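You operate a simulated robot arm through the tools that you are given. There is no shell and no other tool. Be economical: measure what you need, move in short steps, check, and stop when the job is done.

The job below is to be done with a simulated two-armed robot. You get a single attempt, and the scene is never put back.

Task
Set the folder's stop, gap and speed as the pink job card says.
Fine: lock the stop again; the folder stays off.

Only the result counts: the job must be done as asked and must still hold three seconds after the hand-in. Knocking over, shifting, dropping, spilling or breaking anything else fails it.

Robot
Two 7-joint arms with two-finger parallel grippers on one trunk, on a base that drives. Base frame: it is fixed to the floor where the robot stands at the start and does not move with it; the origin is under the middle of the robot, x ahead of it, y to its left, z up. Lengths are in m, angles in degrees, forces in N, time in s.
The left shoulder is at the start at [0.05, 0.168, 1.207], the right one opposite. With the tool pointing down near the work surface each hand reaches from about 0.1 to 0.66 m from the robot's upright axis, wherever it stands, measured 20 degrees to its own side. Places, roughly: fold stop slider [0.7, 0.1, 1.1]; folder power dial [0.7, -1, 1.1]; gap dial [0.7, -0.7, 1.1]; grey lock knob [0.7, -0.2, 1.1]; pink job card [0.7, -0.6, 1.4]; speed dial [0.7, -0.9, 1.1]. Payload 1.57 kg a hand.
Tool frame (each hand has its own): the origin (TCP) lies between the finger pads and is the grasp point; the fingertips stand 0.03 m ahead of it; z points along the fingers, y is the line along which they close. The gripper opens to 0.08 m. The fingers are 0.017 m wide and 0.012 m thick; the gripper's body (0.04 by 0.082 m) begins 0.08 m behind the TCP.
Orientation is that of the tool frame in the base frame, as a unit quaternion [x, y, z, w]. With the fingers straight down and closing along the base's y, the tool's x points along the base's -x, its y along +y and its z along -z.

Tools
- The arms move only by the tool apply_moves. It takes "left_motion", "right_motion" or both (then of equal length, played together; a hand with none holds still); each is a list of rows, each an object (a shift or turn left out is 0, a gripper value left out holds the last) with "rotation": the turn, a rotation vector about the tool's x, y, z in degrees, a list of three; "translation": the shift along the tool's x, y, z in m, a list of three; "claw": the gripper command, from -1 (shut) to 1 (fully open), values between in proportion. In form: [{"rotation": [rx, ry, rz], "translation": [tx, ty, tz], "claw": claw}, ...]. A call has 1 to 20 rows; each row is the pose to reach, as a shift and turn from the pose commanded when the call began, along the tool's axes at that moment. Rows are played at 5 a second. More than 0.05 m and 8.6 degrees between two rows, or a gripper value outside its range, and nothing of the call is played. A pose out of reach is approached as far as the arm can. The call stops where the force on the tool passes 40 N (or 10 N more than at its start, if that is more) or the arm is blocked; 0.2 s more then pass. Each finger travels about 0.045 m/s and halts on what it meets, pressing with about 25 N; the grip force reading is that of the motor and also rises with nothing between the fingers. The clock runs only during rows and for 0.2 s after the last one: add rows that repeat a pose to give the fingers time. The reply holds the time, the measured pose of the TCP, the force on the tool along the base axes, the opening and the grip force, in the units named above and with some noise, with the torque about the TCP (base axes, N m) and any sound that the robot's microphone picked up, and new pictures: "show" is both (left out), scene, wrist or none (wrist: the cameras of the hands that moved).
- Cameras (640 x 400 px; columns grow to the right, rows downward): "scene" is now at [0.1248, -0.0332, 1.4317]; the picture's right is [-0.37, -0.93, 0.00], its down [-0.40, 0.16, -0.90] and it looks along [0.84, -0.33, -0.44] (base axes); focal length 291 px, centre (320, 200). "left" rides on the left gripper at [0.072, 0.007, -0.122] in its tool frame; the picture's right is [-0.09, 1.00, 0.00], its down [-0.84, -0.08, -0.54] and it looks along [-0.54, -0.05, 0.84] (tool axes); focal length 238 px, centre (320, 200). "right" rides on the right gripper at [0.072, -0.007, -0.122] in its tool frame; the picture's right is [0.09, 1.00, 0.00], its down [-0.84, 0.08, -0.54] and it looks along [-0.54, 0.05, 0.84] (tool axes); focal length 238 px, centre (320, 200). There is no depth. A picture from a camera that has moved, and an enlarged one, comes with that camera's place and axes in the base frame and with its lens.
- slide_trunk(by): slides the trunk up (or, below 0, down) by that many m; the arms and the scene camera ride with it, the base frame stays. It gives what a move gives, with no picture.
- drive_base(legs): drives the robot by 1 to 6 legs, each [ahead, left, turn to the left] in m, m and degrees, along the robot's own axes; the way and the turn of a leg run together, so that a leg with both is an arc; at most 1.5 m and 180 degrees a leg. The arms and the cameras ride along, it lands a little off, and it stops where it bumps. It gives what a move gives, and a new picture of the scene camera.
- aim_head(pan, tilt): turns the head with the scene camera to pan (to the left, within 80 degrees either way) and tilt (down, from -29 to 69), counted from straight ahead of the robot. It gives what a move gives, and a new picture of the scene camera.
- enlarge(camera, box): a new picture of the part [left, top, right, bottom] of that camera's present view, enlarged. It takes no simulated time.
- hand_in(): hands the job in; it is judged then, once.

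Go step by step. Nothing tells you exact positions but the pictures and the camera data: compare them with the known pose of the tool, close in by small moves and look again before you grip or let go. The budget is 120 turns and 260 pictures, counting those below and the enlarged ones. Unless the task says otherwise, let go and move clear before handing in, and close with one line.

The tools are called after "Request:" as a command line: name --argument value ..., lists and objects as JSON in quotes. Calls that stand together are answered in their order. apply_moves: Moves the arms, as the interface text tells. Its arguments: {"type":"object","properties":{"left_motion":{"type":"array","items":{"type":"object","properties":{"rotation":{"type":"array","items":{"type":"number"}},"translation":{"type":"array","items":{"type":"number"}},"claw":{"type":"number"}}}},"right_motion":{"type":"array","items":{"type":"object","properties":{"rotation":{"type":"array","items":{"type":"number"}},"translation":{"type":"array","items":{"type":"number"}},"claw":{"type":"number"}}}},"show":{"type":"string","enum":["both","scene","wrist","none"]}},"required":[]} The other tools are called the same way: slide_trunk (by) slides the trunk up or down; drive_base (legs) drives the base; aim_head (pan, tilt) turns the head that bears the scene camera; enlarge (camera, box) takes an enlarged picture of a part of a camera's view; hand_in () hands the job in.

At the start:

```text
time: 0.0
left_position: [0.4106, 0.0205, 1.2435]
left_tool_rot: [-0.001, 1.0, -0.001, 0.001]
left_ft_force: [1.4, 0.0, 0.5]
left_ft_torque: [0.02, -0.03, -0.01]
left_width: 0.08
left_gripper_force: 0.0
right_position: [0.328, -0.3412, 1.2366]
right_tool_rot: [-0.001, 1.0, 0.0, 0.001]
right_ft_force: [1.0, 0.3, 0.6]
right_ft_torque: [0.0, -0.03, 0.0]
right_width: 0.0801
right_gripper_force: 0.0
trunk travel left (down, up): [-0.375, 0.068]
robot x, y, heading: [0.002, -0.0013, -0.0]
head pan, tilt: [-21.8, 25.8]
```

scene: 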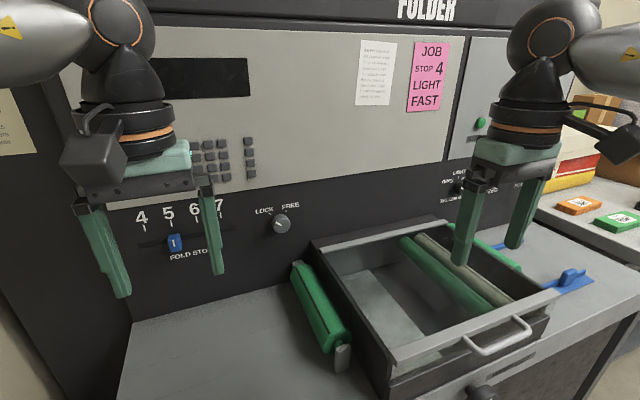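
right: 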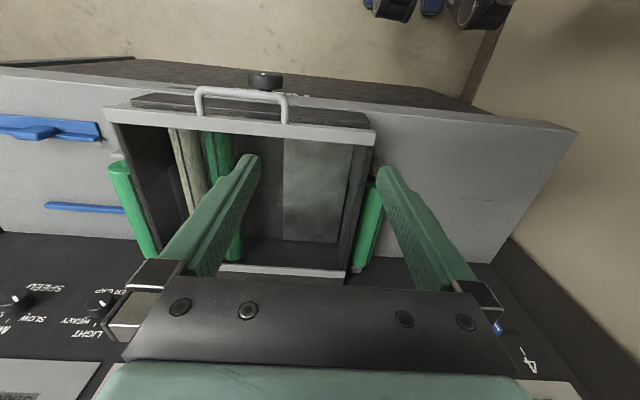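
left: 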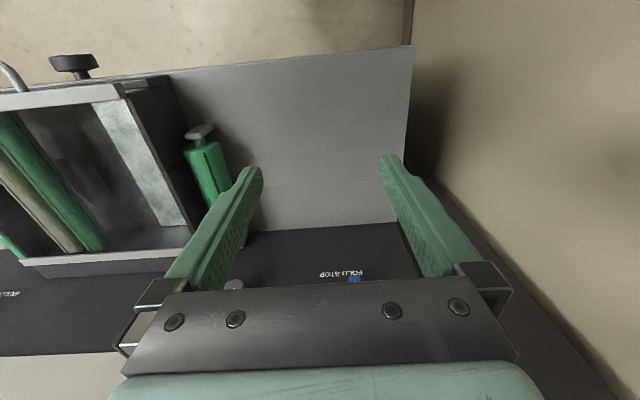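

I see the pink card reading STOP 4, LIGHT, FAST, the fold stop slider at about 5, and a lock knob. I'll enlarge the card, the note and the controls.

Request:
enlarge --camera "scene" --box '[340, 30, 460, 120]'

Request:
enlarge --camera "scene" --box '[120, 180, 320, 305]'

Request:
aim_head --pan -50 --tilt 20

```text
4.44 times, centred on (400, 75) of scene
camera zoom: at [0.1248, -0.0332, 1.4317], right [-0.37, -0.93, 0.0], down [-0.4, 0.16, -0.9], along [0.84, -0.33, -0.44], focal length 1295 px, centre (-36, 756)
```

zoom: 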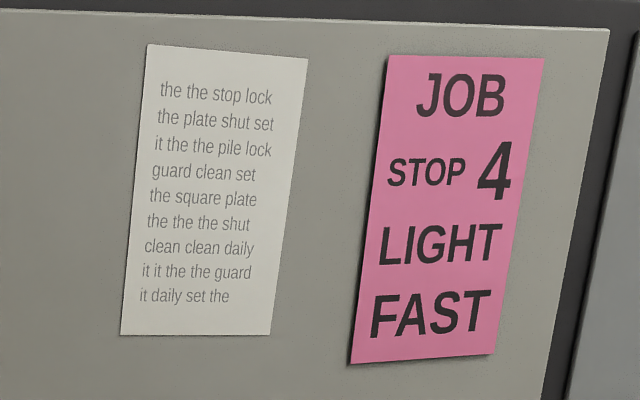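

```text
3.20 times, centred on (220, 242) of scene
camera zoom: at [0.1248, -0.0332, 1.4317], right [-0.37, -0.93, 0.0], down [-0.4, 0.16, -0.9], along [0.84, -0.33, -0.44], focal length 932 px, centre (640, 64)
```

zoom: 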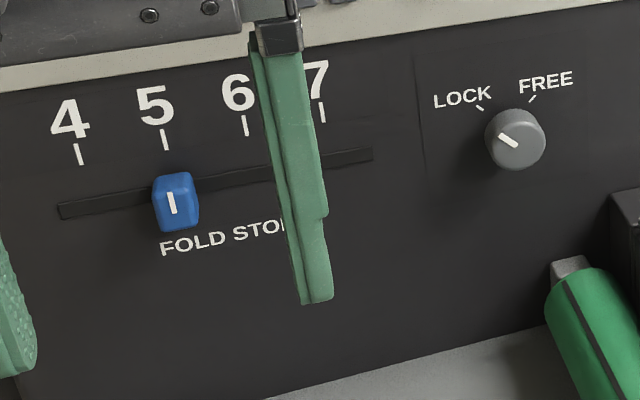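

```text
time: 0.9
left_position: [0.4089, 0.0209, 1.2448]
left_tool_rot: [0.0, 1.0, -0.001, 0.002]
left_ft_force: [-0.5, 0.4, -0.2]
left_ft_torque: [0.03, 0.03, -0.01]
left_width: 0.0802
left_gripper_force: 0.0
right_position: [0.3268, -0.3408, 1.237]
right_tool_rot: [0.0, 1.0, 0.0, 0.0]
right_ft_force: [0.3, 0.4, -0.4]
right_ft_torque: [0.01, -0.02, 0.02]
right_width: 0.08
right_gripper_force: 0.1
trunk travel left (down, up): [-0.375, 0.068]
robot x, y, heading: [0.0007, 0.0016, 0.1]
head pan, tilt: [-50.0, 20.0]
camera scene: at [0.0994, -0.0703, 1.4411], right [-0.77, -0.64, 0.0], down [-0.22, 0.26, -0.94], along [0.6, -0.72, -0.34], focal length 291 px, centre (320, 200)
```

scene: 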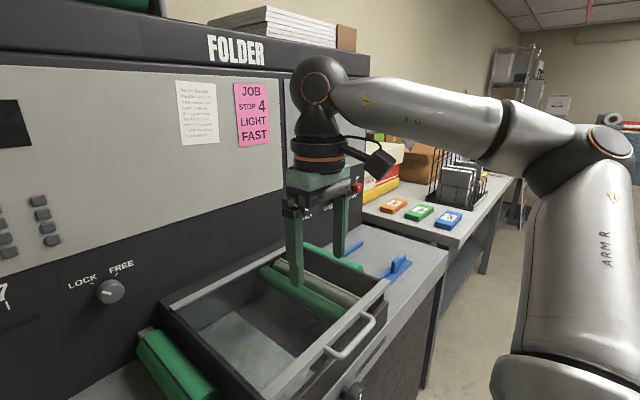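

The card says stop 4, LIGHT gap, FAST speed; the stop is at 5 and locked. I'll turn both hands to point at the panel, well short of it.

Request:
apply_moves --left_motion '[{"rotation": [0, -8.2, 0], "translation": [-0.011, 0.004, 0.003]}, {"rotation": [0, -16.4, 0], "translation": [-0.022, 0.008, 0.006]}, {"rotation": [0, -24.6, 0], "translation": [-0.033, 0.012, 0.009]}, {"rotation": [0, -32.8, 0], "translation": [-0.044, 0.016, 0.012]}, {"rotation": [0, -41, 0], "translation": [-0.055, 0.02, 0.015]}, {"rotation": [0, -49.2, 0], "translation": [-0.066, 0.024, 0.018]}, {"rotation": [0, -57.4, 0], "translation": [-0.077, 0.028, 0.021]}, {"rotation": [0, -65.6, 0], "translation": [-0.088, 0.032, 0.024]}, {"rotation": [0, -73.8, 0], "translation": [-0.099, 0.036, 0.027]}, {"rotation": [0, -82, 0], "translation": [-0.11, 0.04, 0.03]}, {"rotation": [0, -90, 0], "translation": [-0.12, 0.04, 0.033]}, {"rotation": [0, -90, 0], "translation": [-0.12, 0.04, 0.033]}]' --right_motion '[{"rotation": [0, -8.2, 0], "translation": [-0.018, 0.014, 0.003]}, {"rotation": [0, -16.4, 0], "translation": [-0.036, 0.028, 0.006]}, {"rotation": [0, -24.6, 0], "translation": [-0.054, 0.042, 0.009]}, {"rotation": [0, -32.8, 0], "translation": [-0.072, 0.056, 0.012]}, {"rotation": [0, -41, 0], "translation": [-0.09, 0.07, 0.015]}, {"rotation": [0, -49.2, 0], "translation": [-0.108, 0.084, 0.018]}, {"rotation": [0, -57.4, 0], "translation": [-0.126, 0.098, 0.021]}, {"rotation": [0, -65.6, 0], "translation": [-0.144, 0.112, 0.024]}, {"rotation": [0, -73.8, 0], "translation": [-0.162, 0.126, 0.027]}, {"rotation": [0, -82, 0], "translation": [-0.18, 0.14, 0.03]}, {"rotation": [0, -90, 0], "translation": [-0.2, 0.16, 0.033]}, {"rotation": [0, -90, 0], "translation": [-0.2, 0.16, 0.033]}]'

Request:
aim_head --pan -5 --tilt 28

```text
time: 3.5
left_position: [0.5308, 0.062, 1.2106]
left_tool_rot: [-0.001, 0.706, -0.001, 0.708]
left_ft_force: [0.1, -0.2, -0.1]
left_ft_torque: [0.03, 0.0, 0.01]
left_width: 0.0799
left_gripper_force: 0.1
right_position: [0.5057, -0.2034, 1.2081]
right_tool_rot: [0.001, 0.755, -0.001, 0.656]
right_ft_force: [-0.4, 0.6, -0.9]
right_ft_torque: [-0.02, 0.01, -0.03]
right_width: 0.0801
right_gripper_force: 0.0
right hand out of reach, approached as far as the arm can: row 11, 12
trunk travel left (down, up): [-0.375, 0.068]
robot x, y, heading: [0.0016, -0.0011, -0.2]
head pan, tilt: [-50.0, 20.0]
camera scene: at [0.0998, -0.0697, 1.4411], right [-0.77, -0.64, 0.0], down [-0.22, 0.26, -0.94], along [0.6, -0.72, -0.34], focal length 291 px, centre (320, 200)
camera right: at [0.375, -0.2094, 1.1539], right [-0.01, 1.0, -0.09], down [-0.42, 0.08, 0.9], along [0.91, 0.05, 0.42], focal length 238 px, centre (320, 200)
camera left: at [0.4095, 0.0687, 1.1394], right [0.0, 1.0, 0.09], down [-0.54, -0.08, 0.84], along [0.84, -0.05, 0.54], focal length 238 px, centre (320, 200)
```

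scene: 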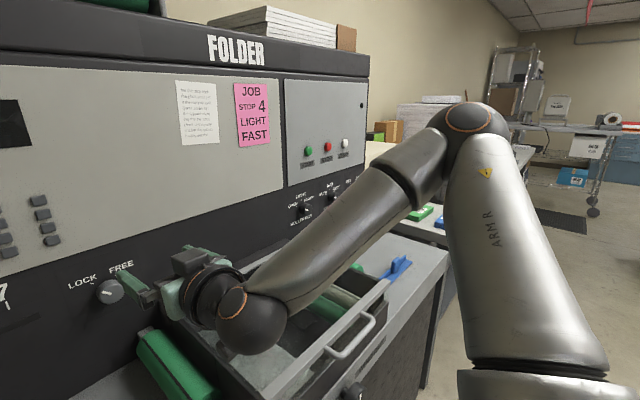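
right: 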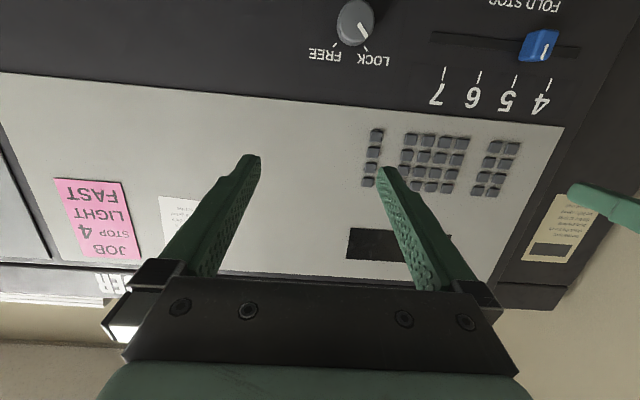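
left: 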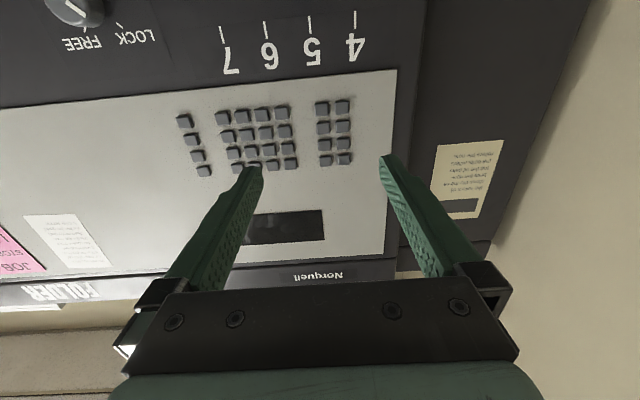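

```text
time: 4.7
left_position: [0.5298, 0.0627, 1.2114]
left_tool_rot: [-0.001, 0.707, 0.0, 0.707]
left_ft_force: [0.2, -0.2, -0.5]
left_ft_torque: [0.02, 0.0, 0.03]
left_width: 0.0801
left_gripper_force: 0.0
right_position: [0.5063, -0.204, 1.2078]
right_tool_rot: [0.0, 0.755, 0.0, 0.656]
right_ft_force: [0.8, -0.3, -1.1]
right_ft_torque: [0.0, 0.02, 0.01]
right_width: 0.0799
right_gripper_force: 0.0
trunk travel left (down, up): [-0.375, 0.068]
robot x, y, heading: [-0.0003, 0.0024, -0.2]
head pan, tilt: [-5.0, 28.0]
camera scene: at [0.1303, -0.007, 1.4283], right [-0.09, -1.0, 0.0], down [-0.47, 0.04, -0.88], along [0.88, -0.08, -0.47], focal length 291 px, centre (320, 200)
```

scene: 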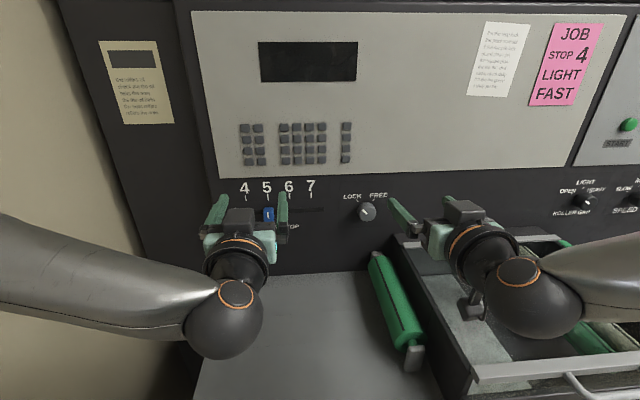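

The left hand is in a good pose; the right stopped 8° short. I'll test the right hand a little further forward and down toward the lock knob.

Request:
apply_moves --right_motion '[{"translation": [0.03, 0.0, 0.03]}, {"translation": [0.06, 0.0, 0.05]}, {"translation": [0.06, 0.0, 0.05]}]'

```text
time: 5.5
left_position: [0.5308, 0.0611, 1.213]
left_tool_rot: [0.0, 0.707, 0.0, 0.707]
left_ft_force: [0.0, -0.2, -0.5]
left_ft_torque: [-0.02, -0.04, -0.02]
left_width: 0.08
left_gripper_force: 0.1
right_position: [0.5118, -0.2049, 1.201]
right_tool_rot: [0.001, 0.756, 0.0, 0.655]
right_ft_force: [-0.4, 0.1, -0.7]
right_ft_torque: [0.0, -0.03, 0.01]
right_width: 0.0798
right_gripper_force: 0.1
right hand out of reach, approached as far as the arm can: row 1, 2, 3
trunk travel left (down, up): [-0.375, 0.068]
robot x, y, heading: [-0.0017, -0.0022, -0.1]
head pan, tilt: [-5.0, 28.0]
camera scene: at [0.1303, -0.0069, 1.4282], right [-0.09, -1.0, 0.0], down [-0.47, 0.04, -0.88], along [0.88, -0.08, -0.47], focal length 291 px, centre (320, 200)
camera right: at [0.3807, -0.2095, 1.1471], right [-0.01, 1.0, -0.09], down [-0.42, 0.08, 0.91], along [0.91, 0.05, 0.41], focal length 238 px, centre (320, 200)
```

scene: 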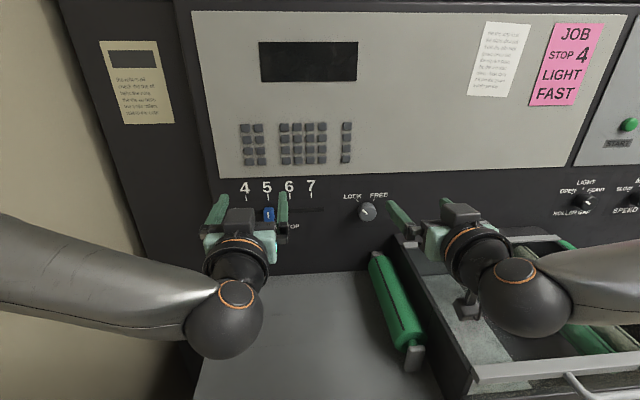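
right: 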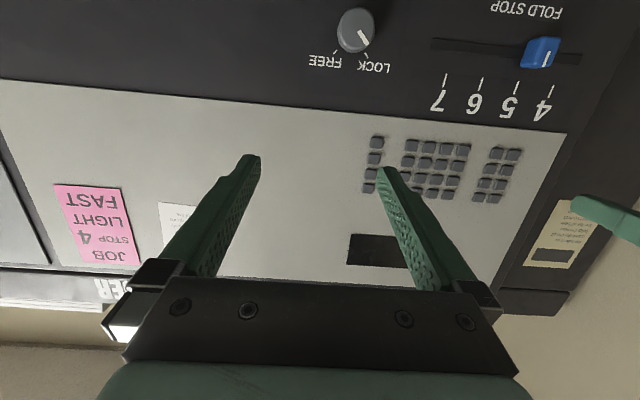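

The right arm can't reach that pose, so the left hand will do the work. I'll return the right hand to about its starting pose, out of the way.

Request:
apply_moves --right_motion '[{"rotation": [0, 8.2, 0], "translation": [-0.003, -0.015, -0.018]}, {"rotation": [0, 16.4, 0], "translation": [-0.006, -0.03, -0.036]}, {"rotation": [0, 24.6, 0], "translation": [-0.009, -0.045, -0.054]}, {"rotation": [0, 32.8, 0], "translation": [-0.012, -0.06, -0.072]}, {"rotation": [0, 41, 0], "translation": [-0.015, -0.075, -0.09]}, {"rotation": [0, 49.2, 0], "translation": [-0.018, -0.09, -0.108]}, {"rotation": [0, 57.4, 0], "translation": [-0.021, -0.105, -0.126]}, {"rotation": [0, 65.6, 0], "translation": [-0.024, -0.12, -0.144]}, {"rotation": [0, 73.8, 0], "translation": [-0.027, -0.135, -0.162]}, {"rotation": [0, 82, 0], "translation": [-0.03, -0.15, -0.18]}]' --show "none"

Request:
apply_moves --left_motion '[{"translation": [0.03, -0.04, 0.0]}, {"translation": [0.06, -0.08, 0.0]}, {"translation": [0.09, -0.12, 0.0]}, {"translation": [0.12, -0.16, 0.0]}, {"translation": [0.12, -0.2, 0.0]}, {"translation": [0.12, -0.226, 0.0]}, {"translation": [0.12, -0.226, 0.0]}]'

```text
time: 7.7
left_position: [0.5301, 0.0617, 1.2109]
left_tool_rot: [-0.001, 0.707, 0.001, 0.707]
left_ft_force: [0.1, -0.2, 0.3]
left_ft_torque: [0.02, 0.01, -0.01]
left_width: 0.08
left_gripper_force: 0.1
right_position: [0.3434, -0.3522, 1.2547]
right_tool_rot: [-0.001, 1.0, 0.002, -0.002]
right_ft_force: [0.5, -0.3, -0.5]
right_ft_torque: [0.0, 0.0, 0.02]
right_width: 0.0801
right_gripper_force: 0.2
trunk travel left (down, up): [-0.375, 0.068]
robot x, y, heading: [0.0031, 0.002, -0.0]
head pan, tilt: [-5.0, 28.0]
```

```text
time: 9.2
left_position: [0.5303, -0.1567, 1.0945]
left_tool_rot: [-0.001, 0.707, 0.0, 0.707]
left_ft_force: [-0.3, 0.9, 0.4]
left_ft_torque: [-0.02, 0.01, 0.01]
left_width: 0.0799
left_gripper_force: 0.0
left hand out of reach, approached as far as the arm can: row 6, 7
right_position: [0.3437, -0.3523, 1.2543]
right_tool_rot: [0.0, 1.0, 0.0, 0.0]
right_ft_force: [0.0, -0.9, 0.7]
right_ft_torque: [0.01, -0.01, -0.02]
right_width: 0.0801
right_gripper_force: 0.1
trunk travel left (down, up): [-0.375, 0.068]
robot x, y, heading: [0.0013, -0.0008, -0.2]
head pan, tilt: [-5.0, 28.0]
camera scene: at [0.1303, -0.0071, 1.4282], right [-0.09, -1.0, 0.0], down [-0.47, 0.04, -0.88], along [0.88, -0.08, -0.47], focal length 291 px, centre (320, 200)
camera left: at [0.4087, -0.1496, 1.0223], right [0.0, 1.0, 0.09], down [-0.54, -0.08, 0.84], along [0.84, -0.05, 0.54], focal length 238 px, centre (320, 200)
```

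scene: 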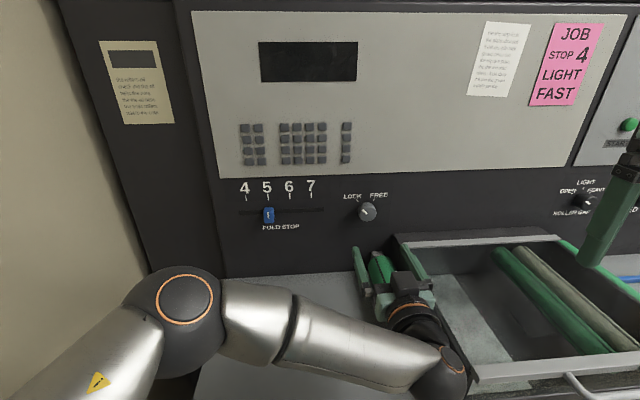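
left: 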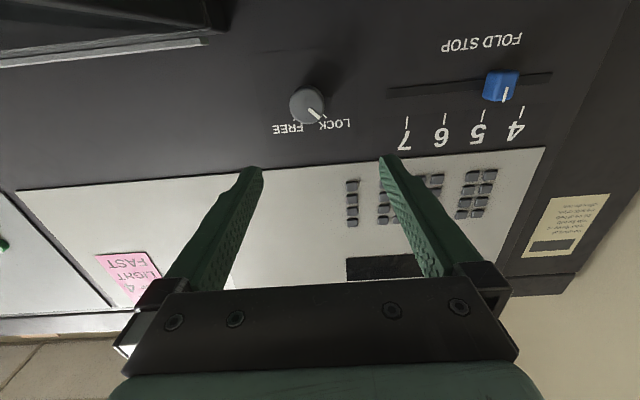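

I put the lock knob at about [0.71, -0.172, 1.08] and the slider at about [0.72, 0.06, 1.08]. I'll advance the left hand to just short of the lock knob while pre-rolling it by -40°.

Request:
apply_moves --left_motion '[{"translation": [0.003, 0.0, 0.03]}, {"translation": [0.006, -0.001, 0.06], "rotation": [0, 0, -8]}, {"translation": [0.01, -0.003, 0.08], "rotation": [0, 0, -16]}, {"translation": [0.012, -0.005, 0.1], "rotation": [0, 0, -24]}, {"translation": [0.012, -0.008, 0.11], "rotation": [0, 0, -32]}, {"translation": [0.012, -0.008, 0.11], "rotation": [0, 0, -40]}, {"translation": [0.012, -0.008, 0.11], "rotation": [0, 0, -40]}]'

```text
time: 10.8
left_position: [0.6294, -0.1378, 1.09]
left_tool_rot: [-0.243, 0.664, -0.243, 0.664]
left_ft_force: [1.1, 0.5, 0.3]
left_ft_torque: [-0.01, 0.01, 0.0]
left_width: 0.0802
left_gripper_force: 0.1
left hand out of reach, approached as far as the arm can: row 1, 2, 3, 4, 5, 6, 7
right_position: [0.3442, -0.3521, 1.2548]
right_tool_rot: [0.0, 1.0, -0.001, 0.0]
right_ft_force: [-0.2, -0.5, -0.4]
right_ft_torque: [0.0, 0.01, 0.0]
right_width: 0.0801
right_gripper_force: 0.0
trunk travel left (down, up): [-0.375, 0.068]
robot x, y, heading: [-0.0029, -0.001, -0.1]
head pan, tilt: [-5.0, 28.0]
camera scene: at [0.1304, -0.0069, 1.4282], right [-0.09, -1.0, 0.0], down [-0.47, 0.04, -0.88], along [0.88, -0.08, -0.47], focal length 291 px, centre (320, 200)
camera left: at [0.5076, -0.1798, 1.0317], right [0.0, 0.82, -0.57], down [-0.54, 0.48, 0.69], along [0.84, 0.31, 0.44], focal length 238 px, centre (320, 200)
```

scene: 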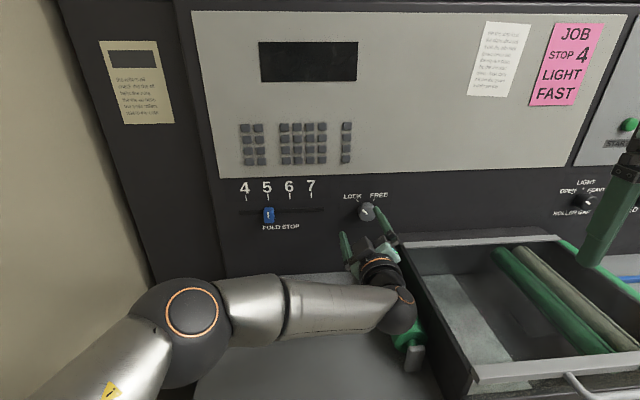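
left: 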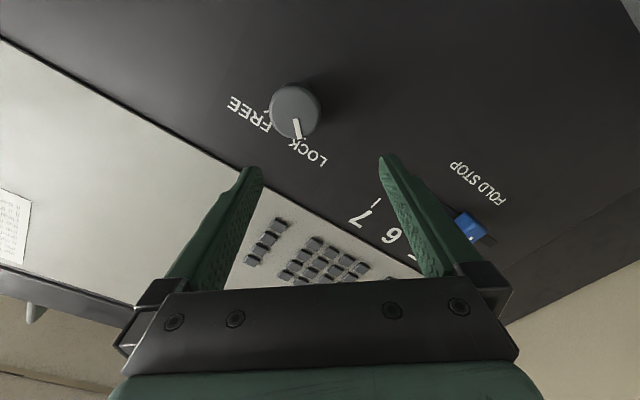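

The left hand can't reach far enough across, so I'll lift it and drive the base right by 0.2 m.

Request:
apply_moves --left_motion '[{"translation": [0, 0, -0.04], "rotation": [0, 0, 8]}, {"translation": [0, 0, -0.08], "rotation": [0, 0, 16]}, {"translation": [-0.04, 0.02, -0.09], "rotation": [0, 0, 24]}, {"translation": [-0.08, 0.03, -0.1], "rotation": [0, 0, 32]}, {"translation": [-0.115, 0.04, -0.1], "rotation": [0, 0, 40]}, {"translation": [-0.115, 0.07, -0.1], "rotation": [0, 0, 40]}]' --show "scene"

Request:
drive_base --legs '[[0, -0.2, 0]]'

```text
time: 12.2
left_position: [0.53, -0.0115, 1.1326]
left_tool_rot: [-0.001, 0.707, 0.001, 0.707]
left_ft_force: [-0.8, -0.5, 0.7]
left_ft_torque: [-0.02, -0.01, -0.01]
left_width: 0.08
left_gripper_force: 0.0
right_position: [0.3444, -0.3523, 1.2554]
right_tool_rot: [-0.001, 1.0, 0.0, 0.0]
right_ft_force: [0.1, 0.0, -0.3]
right_ft_torque: [0.05, -0.03, 0.03]
right_width: 0.08
right_gripper_force: 0.1
trunk travel left (down, up): [-0.375, 0.068]
robot x, y, heading: [-0.0025, -0.0, -0.2]
head pan, tilt: [-5.0, 28.0]
camera scene: at [0.1308, -0.0068, 1.4282], right [-0.09, -1.0, 0.0], down [-0.47, 0.04, -0.88], along [0.88, -0.08, -0.47], focal length 291 px, centre (320, 200)
```

scene: 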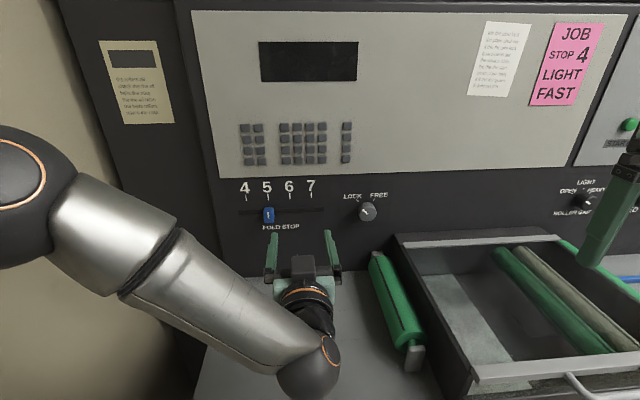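

```text
time: 14.6
left_position: [0.5306, -0.2089, 1.1319]
left_tool_rot: [-0.002, 0.707, 0.001, 0.707]
left_ft_force: [-0.9, -0.5, -0.7]
left_ft_torque: [0.01, -0.02, 0.03]
left_width: 0.0798
left_gripper_force: 0.1
right_position: [0.3433, -0.5499, 1.2534]
right_tool_rot: [-0.001, 1.0, -0.001, 0.001]
right_ft_force: [-0.5, -0.4, -0.3]
right_ft_torque: [0.03, 0.03, -0.03]
right_width: 0.08
right_gripper_force: 0.0
trunk travel left (down, up): [-0.375, 0.068]
robot x, y, heading: [-0.0016, -0.1975, 0.1]
head pan, tilt: [-5.0, 28.0]
camera scene: at [0.1304, -0.2048, 1.4282], right [-0.09, -1.0, 0.0], down [-0.47, 0.04, -0.88], along [0.88, -0.08, -0.47], focal length 291 px, centre (320, 200)
```

scene: 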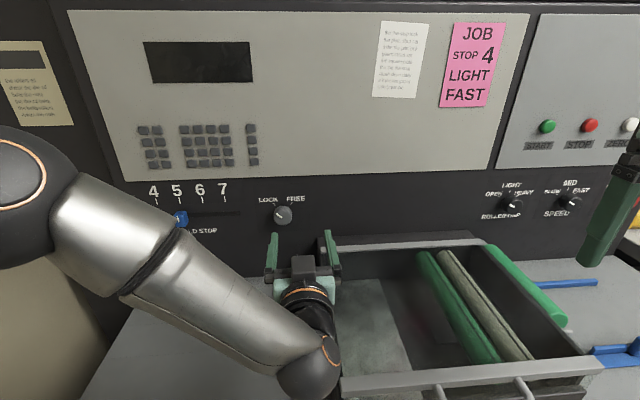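

The base moved to y = -0.2. Now I'll bring the left hand in front of the lock knob with a -40° pre-roll.

Request:
apply_moves --left_motion '[{"translation": [0.015, 0.01, 0.02], "rotation": [0, 0, -8]}, {"translation": [0.03, 0.02, 0.04], "rotation": [0, 0, -16]}, {"translation": [0.045, 0.03, 0.06], "rotation": [0, 0, -24]}, {"translation": [0.052, 0.037, 0.08], "rotation": [0, 0, -32]}, {"translation": [0.052, 0.037, 0.1], "rotation": [0, 0, -40]}, {"translation": [0.052, 0.037, 0.1], "rotation": [0, 0, -40]}]'

```text
time: 16.0
left_position: [0.6292, -0.1718, 1.0809]
left_tool_rot: [-0.244, 0.664, -0.243, 0.664]
left_ft_force: [1.0, -0.7, 0.1]
left_ft_torque: [0.0, -0.04, 0.0]
left_width: 0.0802
left_gripper_force: 0.2
right_position: [0.344, -0.5493, 1.2541]
right_tool_rot: [0.0, 1.0, 0.0, -0.001]
right_ft_force: [-1.1, 0.5, -0.5]
right_ft_torque: [-0.02, 0.01, 0.01]
right_width: 0.0802
right_gripper_force: 0.0
trunk travel left (down, up): [-0.375, 0.068]
robot x, y, heading: [-0.0036, -0.1976, -0.1]
head pan, tilt: [-5.0, 28.0]
camera scene: at [0.1303, -0.2045, 1.4283], right [-0.09, -1.0, 0.0], down [-0.47, 0.04, -0.88], along [0.88, -0.08, -0.47], focal length 291 px, centre (320, 200)
camera left: at [0.5076, -0.2129, 1.0218], right [0.0, 0.82, -0.57], down [-0.54, 0.48, 0.69], along [0.84, 0.31, 0.45], focal length 238 px, centre (320, 200)
```

scene: 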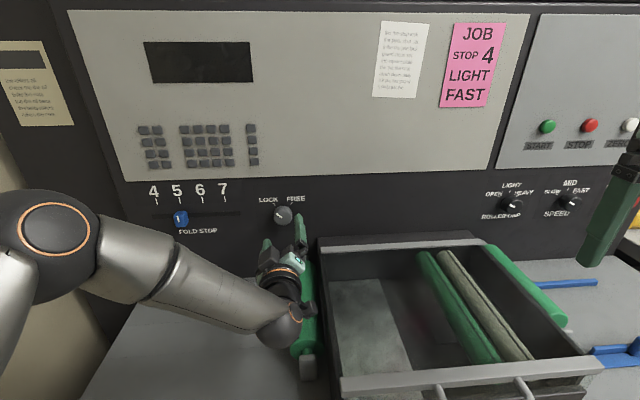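
left: 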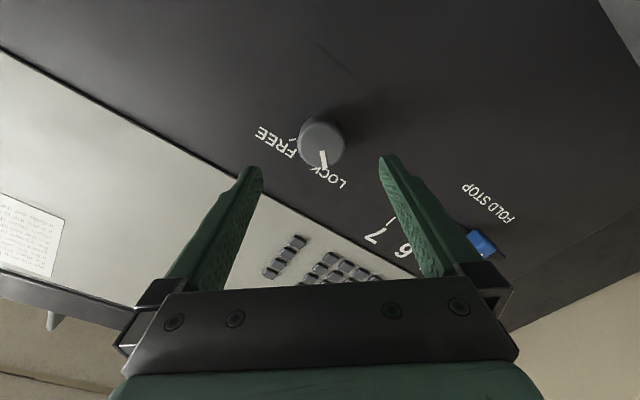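

The knob is centred between the fingers. I'll advance so the fingers straddle it, then check.

Request:
apply_moves --left_motion '[{"translation": [0, 0, 0.03]}, {"translation": [0, 0, 0.05]}, {"translation": [0, 0, 0.065]}, {"translation": [0, 0, 0.075]}, {"translation": [0, 0, 0.075]}]'

```text
time: 17.2
left_position: [0.7057, -0.1725, 1.0803]
left_tool_rot: [-0.242, 0.664, -0.242, 0.665]
left_ft_force: [-0.7, 1.0, 0.4]
left_ft_torque: [-0.01, -0.01, 0.0]
left_width: 0.0799
left_gripper_force: 0.0
right_position: [0.3435, -0.549, 1.2552]
right_tool_rot: [-0.002, 1.0, 0.0, 0.0]
right_ft_force: [-0.1, -0.3, -0.9]
right_ft_torque: [0.01, 0.02, 0.01]
right_width: 0.08
right_gripper_force: 0.0
trunk travel left (down, up): [-0.375, 0.068]
robot x, y, heading: [-0.0001, -0.1975, -0.1]
head pan, tilt: [-5.0, 28.0]
camera scene: at [0.1302, -0.2045, 1.4283], right [-0.09, -1.0, 0.0], down [-0.47, 0.04, -0.88], along [0.88, -0.08, -0.47], focal length 291 px, centre (320, 200)
camera left: at [0.5849, -0.2139, 1.0211], right [0.0, 0.82, -0.57], down [-0.54, 0.48, 0.69], along [0.84, 0.31, 0.45], focal length 238 px, centre (320, 200)
```

scene: 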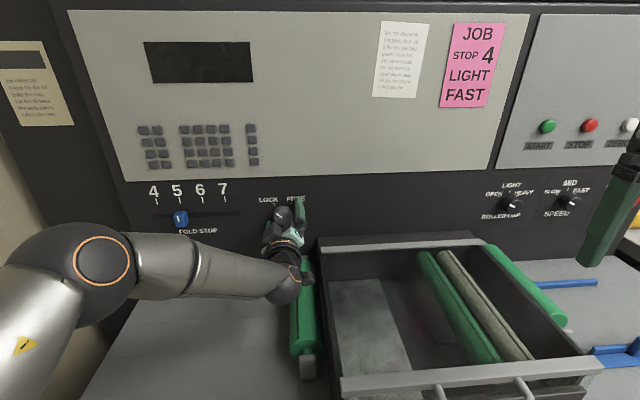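
left: 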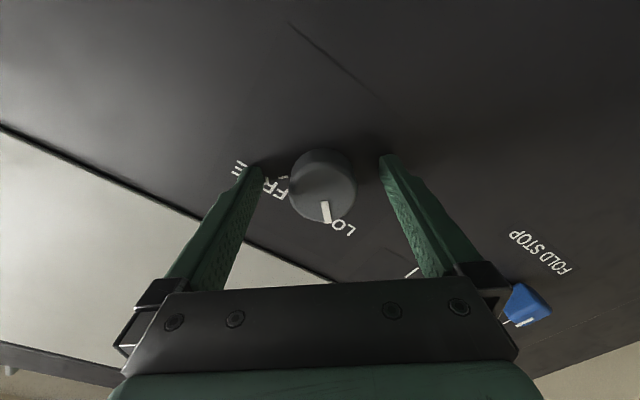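

The fingers straddle the knob; I'll close on it.

Request:
apply_moves --left_motion '[{"claw": -1}, {"claw": -1}, {"claw": -1}, {"claw": -1}, {"claw": -1}]' --show "wrist"

```text
time: 18.4
left_position: [0.7069, -0.1712, 1.0786]
left_tool_rot: [-0.243, 0.664, -0.243, 0.664]
left_ft_force: [-3.3, 4.1, -4.1]
left_ft_torque: [0.0, 0.07, 0.15]
left_width: 0.0417
left_gripper_force: 38.9
right_position: [0.3449, -0.5487, 1.2547]
right_tool_rot: [0.0, 1.0, 0.0, 0.001]
right_ft_force: [0.0, -0.5, 0.7]
right_ft_torque: [-0.03, -0.02, 0.01]
right_width: 0.0799
right_gripper_force: 0.1
trunk travel left (down, up): [-0.375, 0.068]
robot x, y, heading: [-0.0014, -0.2026, 0.1]
head pan, tilt: [-5.0, 28.0]
camera left: at [0.5847, -0.2129, 1.0203], right [0.0, 0.82, -0.57], down [-0.54, 0.48, 0.69], along [0.84, 0.31, 0.44], focal length 238 px, centre (320, 200)
```

left: 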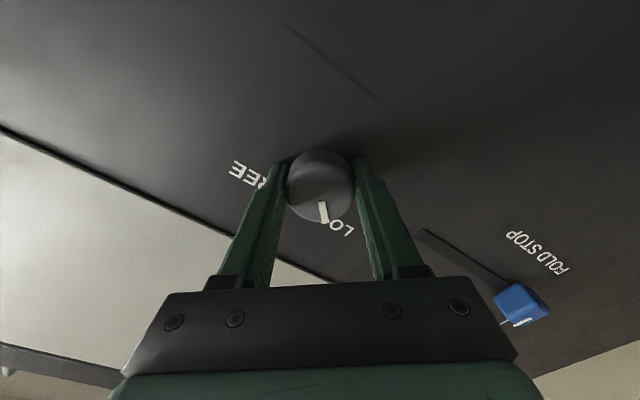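

The knob is gripped. I'll turn it clockwise 64° and look.

Request:
apply_moves --left_motion '[{"rotation": [0, 0, 8]}, {"rotation": [0, 0, 16]}, {"rotation": [0, 0, 24]}, {"rotation": [0, 0, 32]}, {"rotation": [0, 0, 40]}, {"rotation": [0, 0, 48]}, {"rotation": [0, 0, 56]}, {"rotation": [0, 0, 64]}, {"rotation": [0, 0, 64]}]'

```text
time: 20.4
left_position: [0.7052, -0.1696, 1.0786]
left_tool_rot: [0.147, 0.693, 0.147, 0.69]
left_ft_force: [-8.2, 14.0, -15.7]
left_ft_torque: [0.03, -0.34, 0.07]
left_width: 0.0411
left_gripper_force: 44.8
right_position: [0.3441, -0.5476, 1.2541]
right_tool_rot: [-0.001, 1.0, -0.001, 0.0]
right_ft_force: [-0.3, 0.2, -0.4]
right_ft_torque: [0.02, -0.01, 0.02]
right_width: 0.0801
right_gripper_force: 0.1
trunk travel left (down, up): [-0.375, 0.068]
robot x, y, heading: [0.0001, -0.1948, -0.0]
head pan, tilt: [-5.0, 28.0]
camera scene: at [0.131, -0.2024, 1.4281], right [-0.09, -1.0, 0.0], down [-0.47, 0.04, -0.88], along [0.88, -0.08, -0.47], focal length 291 px, centre (320, 200)
camera left: at [0.5843, -0.1352, 1.0168], right [0.0, 0.87, 0.49], down [-0.54, -0.41, 0.74], along [0.84, -0.26, 0.47], focal length 238 px, centre (320, 200)
```

scene: 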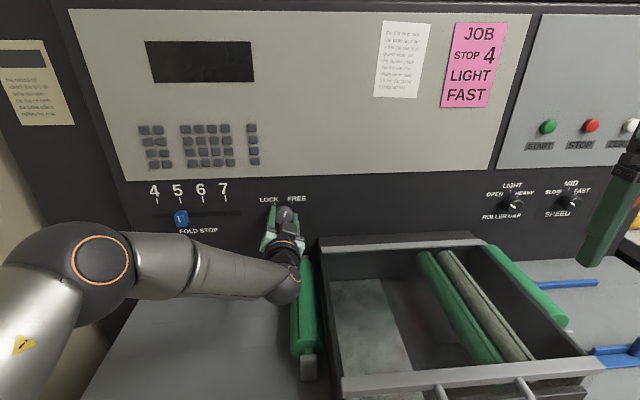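
left: 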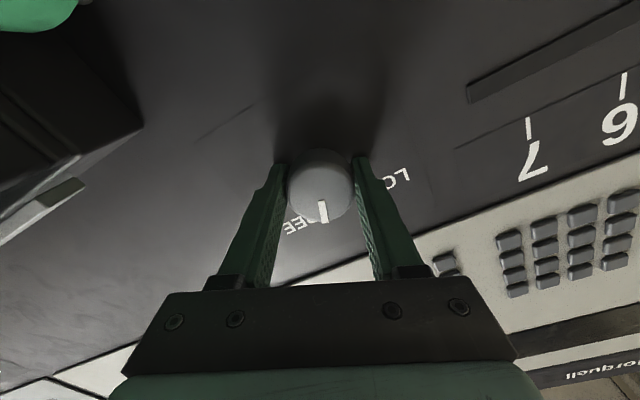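

The knob turns with the hand. A bit further to reach FREE.

Request:
apply_moves --left_motion '[{"rotation": [0, 0, 6]}, {"rotation": [0, 0, 12]}, {"rotation": [0, 0, 18]}, {"rotation": [0, 0, 18]}]' --show "wrist"

Request:
enlarge --camera "scene" --box '[240, 180, 320, 230]'

```text
time: 21.4
left_position: [0.7064, -0.1702, 1.0791]
left_tool_rot: [0.25, 0.663, 0.253, 0.659]
left_ft_force: [-11.1, 15.5, -13.4]
left_ft_torque: [0.04, 0.16, 0.3]
left_width: 0.0411
left_gripper_force: 44.9
right_position: [0.3451, -0.548, 1.2551]
right_tool_rot: [-0.001, 1.0, -0.002, 0.0]
right_ft_force: [0.6, -0.1, 0.1]
right_ft_torque: [-0.04, -0.04, -0.01]
right_width: 0.0799
right_gripper_force: 0.0
trunk travel left (down, up): [-0.375, 0.068]
robot x, y, heading: [0.0012, -0.1965, 0.3]
head pan, tilt: [-5.0, 28.0]
camera left: at [0.5842, -0.1173, 1.0309], right [0.0, 0.68, 0.73], down [-0.54, -0.62, 0.57], along [0.84, -0.39, 0.37], focal length 238 px, centre (320, 200)
```

left: 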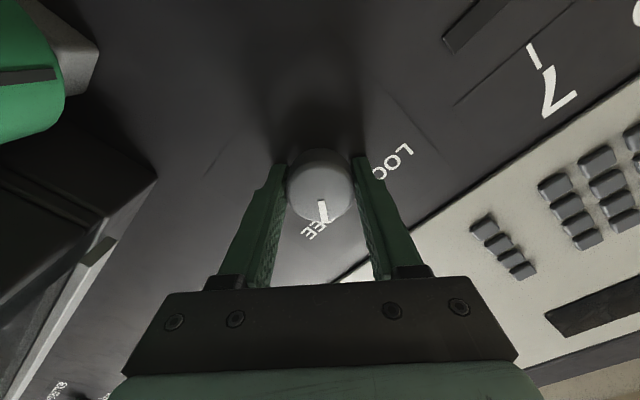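

```text
8.00 times, centred on (280, 205) of scene
camera zoom: at [0.1306, -0.2021, 1.4282], right [-0.09, -1.0, 0.0], down [-0.47, 0.04, -0.88], along [0.88, -0.08, -0.47], focal length 2331 px, centre (640, 160)
```

zoom: 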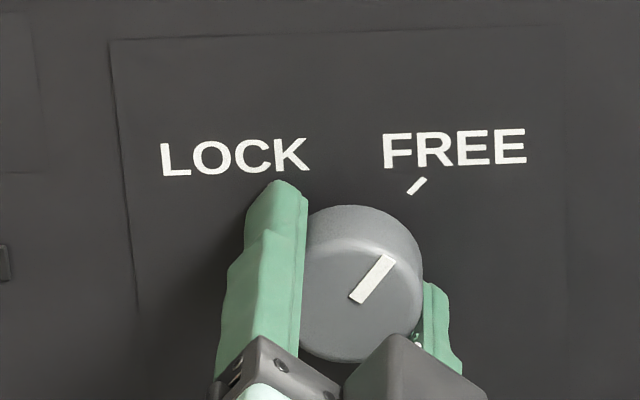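

The pointer is about 8° short of the FREE tick; I'll turn it that much more.

Request:
apply_moves --left_motion '[{"rotation": [0, 0, 4]}, {"rotation": [0, 0, 8]}, {"rotation": [0, 0, 8]}]' --show "none"

Request:
enlarge --camera "scene" --box '[240, 180, 320, 230]'

```text
time: 22.2
left_position: [0.7061, -0.17, 1.0797]
left_tool_rot: [0.296, 0.643, 0.298, 0.64]
left_ft_force: [-7.8, 16.0, -12.3]
left_ft_torque: [-0.78, 0.23, 0.19]
left_width: 0.0414
left_gripper_force: 45.0
right_position: [0.3449, -0.5473, 1.2548]
right_tool_rot: [-0.001, 1.0, 0.0, -0.001]
right_ft_force: [-0.5, 0.5, -0.1]
right_ft_torque: [0.01, 0.0, -0.01]
right_width: 0.0799
right_gripper_force: 0.0
trunk travel left (down, up): [-0.375, 0.068]
robot x, y, heading: [-0.0012, -0.1952, -0.1]
head pan, tilt: [-5.0, 28.0]
```

```text
8.00 times, centred on (280, 205) of scene
camera zoom: at [0.1309, -0.2021, 1.4282], right [-0.09, -1.0, 0.0], down [-0.47, 0.04, -0.88], along [0.88, -0.08, -0.47], focal length 2331 px, centre (640, 160)
```

zoom: 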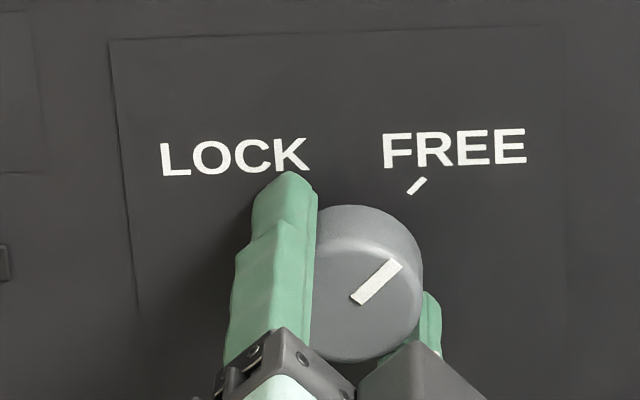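

The knob is at the FREE stop. I'll release, back off and undo the roll.

Request:
apply_moves --left_motion '[{"claw": 1, "rotation": [0, 0, -3]}, {"claw": 1, "rotation": [0, 0, -3]}, {"claw": 1, "rotation": [0, 0, -3]}, {"claw": 1, "rotation": [0, 0, -3]}, {"translation": [0, 0, -0.04], "rotation": [0, 0, -3]}, {"translation": [0, 0, -0.08], "rotation": [0, 0, -10]}, {"translation": [0, 0, -0.09], "rotation": [0, 0, -18]}, {"translation": [0, 0, -0.09], "rotation": [0, 0, -26]}, {"translation": [0, 0, -0.09], "rotation": [0, 0, -34]}, {"translation": [0, 0, -0.09], "rotation": [0, 0, -42]}, {"translation": [0, 0, -0.09], "rotation": [0, 0, -49.5]}, {"translation": [0, 0, -0.09], "rotation": [0, 0, -49.5]}]'

Request:
enlarge --camera "scene" --box '[130, 170, 320, 290]'

```text
time: 24.8
left_position: [0.6161, -0.1738, 1.0806]
left_tool_rot: [0.001, 0.707, 0.002, 0.707]
left_ft_force: [-0.7, 0.4, 0.3]
left_ft_torque: [-0.02, 0.0, 0.0]
left_width: 0.0798
left_gripper_force: 0.1
right_position: [0.3454, -0.5492, 1.2537]
right_tool_rot: [0.0, 1.0, 0.0, 0.0]
right_ft_force: [-0.5, 0.2, -0.5]
right_ft_torque: [0.01, -0.01, 0.02]
right_width: 0.08
right_gripper_force: 0.0
trunk travel left (down, up): [-0.375, 0.068]
robot x, y, heading: [0.0017, -0.1983, 0.1]
head pan, tilt: [-5.0, 28.0]
camera scene: at [0.1304, -0.2045, 1.4282], right [-0.09, -1.0, 0.0], down [-0.47, 0.04, -0.88], along [0.88, -0.08, -0.47], focal length 291 px, centre (320, 200)
camera left: at [0.4944, -0.1669, 1.0092], right [0.0, 1.0, 0.1], down [-0.54, -0.08, 0.84], along [0.84, -0.05, 0.54], focal length 238 px, centre (320, 200)
```

scene: 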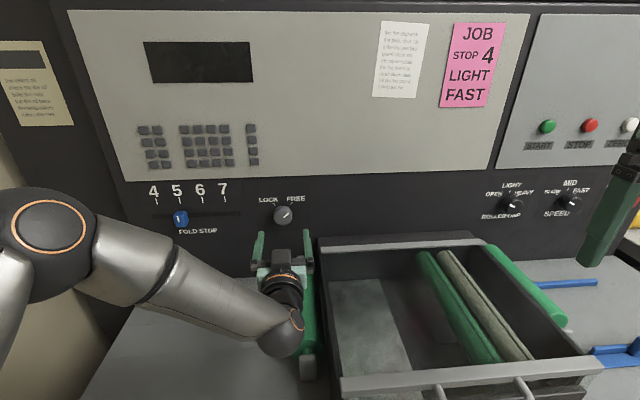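
left: 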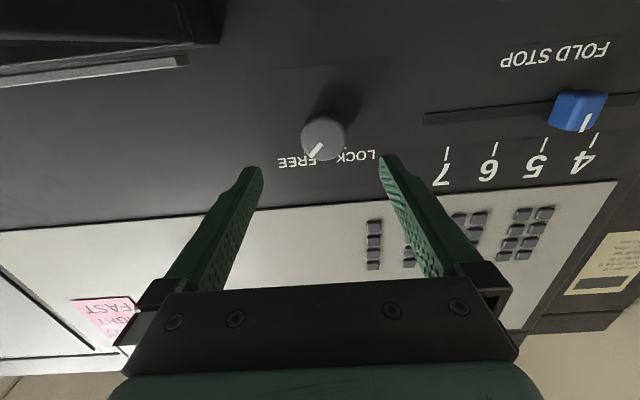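

```text
3.33 times, centred on (225, 230) of scene
camera zoom: at [0.1304, -0.2045, 1.4282], right [-0.09, -1.0, 0.0], down [-0.47, 0.04, -0.88], along [0.88, -0.08, -0.47], focal length 971 px, centre (637, 100)
```

zoom: 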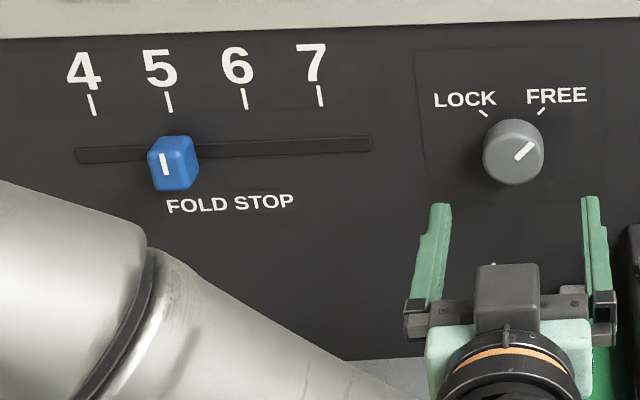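

The lock is at FREE. Now I'll bring the left hand in front of the slider.

Request:
apply_moves --left_motion '[{"translation": [0, 0.048, 0]}, {"translation": [0, 0.096, 0]}, {"translation": [0, 0.144, 0]}, {"translation": [0, 0.192, 0]}, {"translation": [0, 0.234, 0]}, {"translation": [0, 0.234, 0]}]'

```text
time: 26.2
left_position: [0.6195, -0.0583, 1.1644]
left_tool_rot: [-0.019, 0.722, 0.025, 0.691]
left_ft_force: [-0.2, 0.2, 0.7]
left_ft_torque: [0.0, 0.02, 0.03]
left_width: 0.0799
left_gripper_force: 0.0
left hand out of reach, approached as far as the arm can: row 1, 2, 3, 4, 5, 6
right_position: [0.3446, -0.5493, 1.2549]
right_tool_rot: [0.0, 1.0, 0.0, 0.0]
right_ft_force: [-0.3, -0.4, 0.6]
right_ft_torque: [0.05, -0.01, -0.05]
right_width: 0.0798
right_gripper_force: 0.1
trunk travel left (down, up): [-0.375, 0.068]
robot x, y, heading: [0.0009, -0.1969, -0.1]
head pan, tilt: [-5.0, 28.0]
camera scene: at [0.1304, -0.2055, 1.4282], right [-0.09, -1.0, 0.0], down [-0.47, 0.04, -0.88], along [0.88, -0.08, -0.47], focal length 291 px, centre (320, 200)
camera left: at [0.4956, -0.058, 1.0994], right [-0.06, 0.99, 0.1], down [-0.5, -0.12, 0.86], along [0.87, 0.0, 0.5], focal length 238 px, centre (320, 200)
```

scene: 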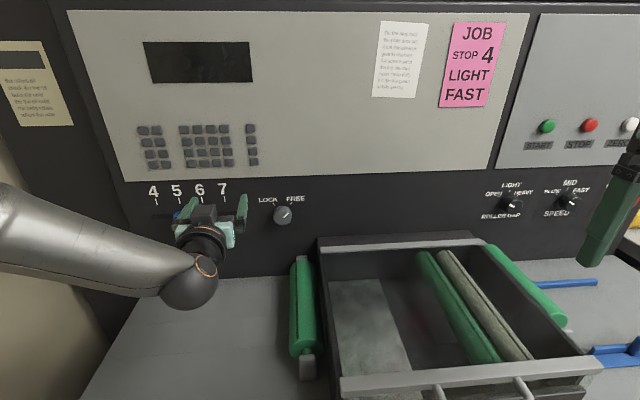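
left: 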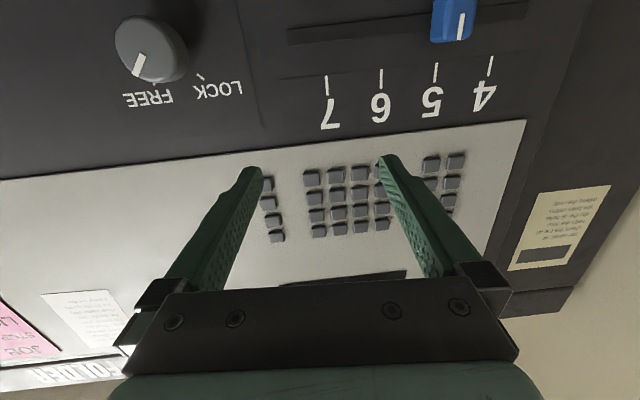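

The reach limit sits about 0.14 m left of the robot's axis, so I'll drive back left 0.2 m for the slider.

Request:
drive_base --legs '[[0, 0.2, 0]]'

Request:
apply_moves --left_motion '[{"translation": [0, 0, 0]}]' --show "wrist"

```text
time: 28.5
left_position: [0.6196, 0.1368, 1.1649]
left_tool_rot: [-0.021, 0.722, 0.026, 0.691]
left_ft_force: [0.8, 0.1, 0.3]
left_ft_torque: [-0.02, -0.01, 0.02]
left_width: 0.0801
left_gripper_force: 0.1
right_position: [0.3451, -0.3555, 1.2541]
right_tool_rot: [-0.002, 1.0, -0.001, 0.0]
right_ft_force: [-0.1, -0.3, 0.5]
right_ft_torque: [0.0, -0.01, 0.02]
right_width: 0.08
right_gripper_force: 0.0
trunk travel left (down, up): [-0.375, 0.068]
robot x, y, heading: [-0.0022, -0.009, -0.0]
head pan, tilt: [-5.0, 28.0]
camera scene: at [0.13, -0.0121, 1.4282], right [-0.08, -1.0, 0.0], down [-0.47, 0.04, -0.88], along [0.88, -0.07, -0.47], focal length 291 px, centre (320, 200)
```

scene: 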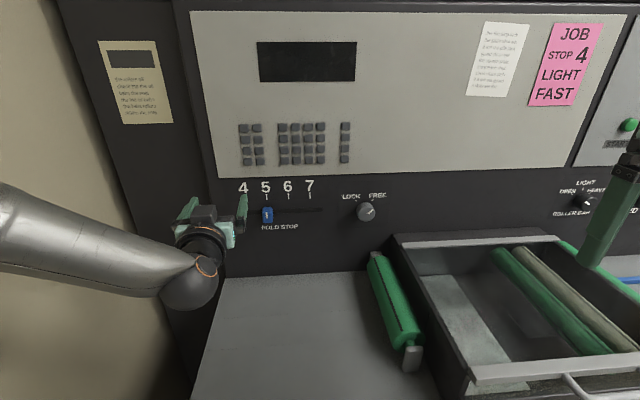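

```text
time: 28.9
left_position: [0.6198, 0.1364, 1.1653]
left_tool_rot: [-0.019, 0.722, 0.025, 0.691]
left_ft_force: [0.9, 0.4, -0.3]
left_ft_torque: [-0.02, 0.0, 0.0]
left_width: 0.0801
left_gripper_force: 0.0
right_position: [0.3446, -0.3579, 1.2543]
right_tool_rot: [-0.002, 1.0, 0.001, -0.002]
right_ft_force: [0.1, 0.2, 0.2]
right_ft_torque: [0.04, -0.02, 0.0]
right_width: 0.0798
right_gripper_force: 0.1
trunk travel left (down, up): [-0.375, 0.068]
robot x, y, heading: [0.0005, -0.0068, 0.4]
head pan, tilt: [-5.0, 28.0]
camera left: at [0.4949, 0.136, 1.0991], right [-0.06, 0.99, 0.1], down [-0.5, -0.12, 0.86], along [0.86, 0.0, 0.5], focal length 238 px, centre (320, 200)
```

left: 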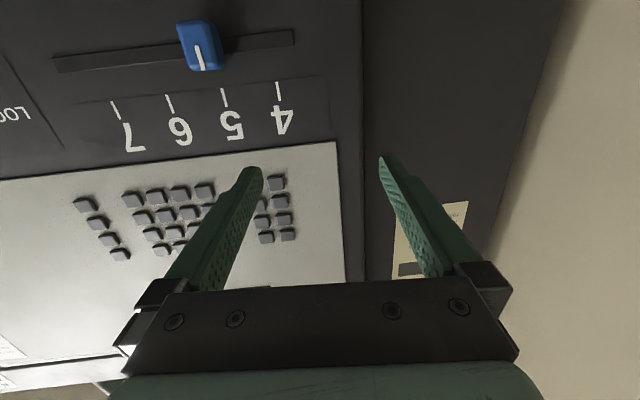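

Now I'll square the hand to the panel and line it up with the slider at about y = 0.06, z = 1.08.

Request:
apply_moves --left_motion '[{"translation": [0.02, -0.02, 0], "rotation": [1.8, -1.2, 0]}, {"translation": [0.045, -0.04, 0], "rotation": [3.6, -2.5, 0]}, {"translation": [0.065, -0.06, 0], "rotation": [3.6, -2.5, 0]}, {"translation": [0.085, -0.075, 0.0], "rotation": [3.6, -2.5, 0]}, {"translation": [0.085, -0.075, 0.0], "rotation": [3.6, -2.5, 0]}]'

```text
time: 30.1
left_position: [0.6179, 0.049, 1.0872]
left_tool_rot: [-0.001, 0.709, 0.007, 0.705]
left_ft_force: [-0.6, 0.5, 0.7]
left_ft_torque: [-0.03, 0.03, -0.02]
left_width: 0.0799
left_gripper_force: 0.0
left hand out of reach, approached as far as the arm can: row 1, 2, 3, 4, 5
right_position: [0.3444, -0.3561, 1.2541]
right_tool_rot: [-0.003, 1.0, 0.0, 0.0]
right_ft_force: [0.0, 0.1, 0.1]
right_ft_torque: [0.0, -0.02, -0.03]
right_width: 0.08
right_gripper_force: 0.0
trunk travel left (down, up): [-0.375, 0.068]
robot x, y, heading: [0.0, -0.0054, 0.3]
head pan, tilt: [-5.0, 28.0]
camera scene: at [0.1299, -0.0123, 1.4283], right [-0.08, -1.0, 0.0], down [-0.47, 0.04, -0.88], along [0.88, -0.07, -0.47], focal length 291 px, centre (320, 200)
camera left: at [0.4959, 0.0553, 1.0177], right [-0.01, 0.99, 0.1], down [-0.54, -0.09, 0.84], along [0.84, -0.05, 0.53], focal length 238 px, centre (320, 200)
```

scene: 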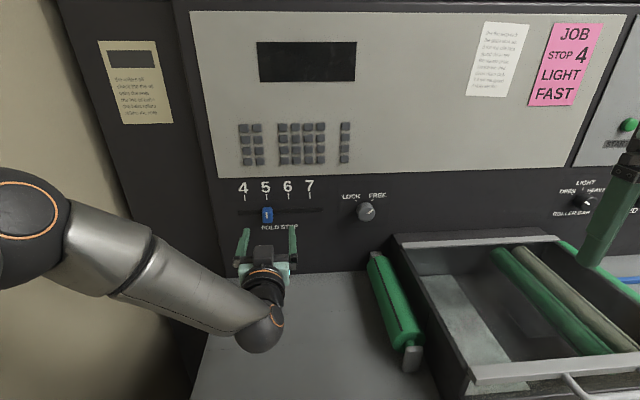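
left: 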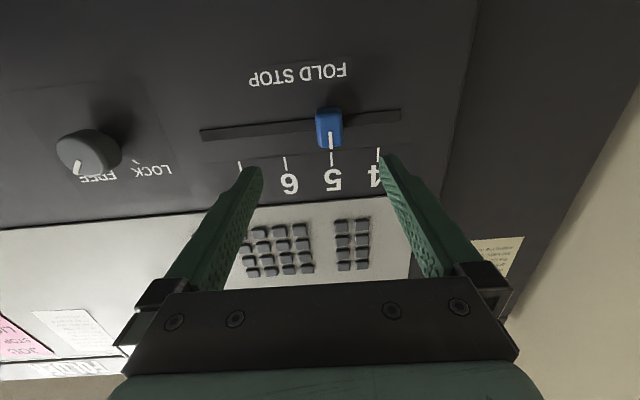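

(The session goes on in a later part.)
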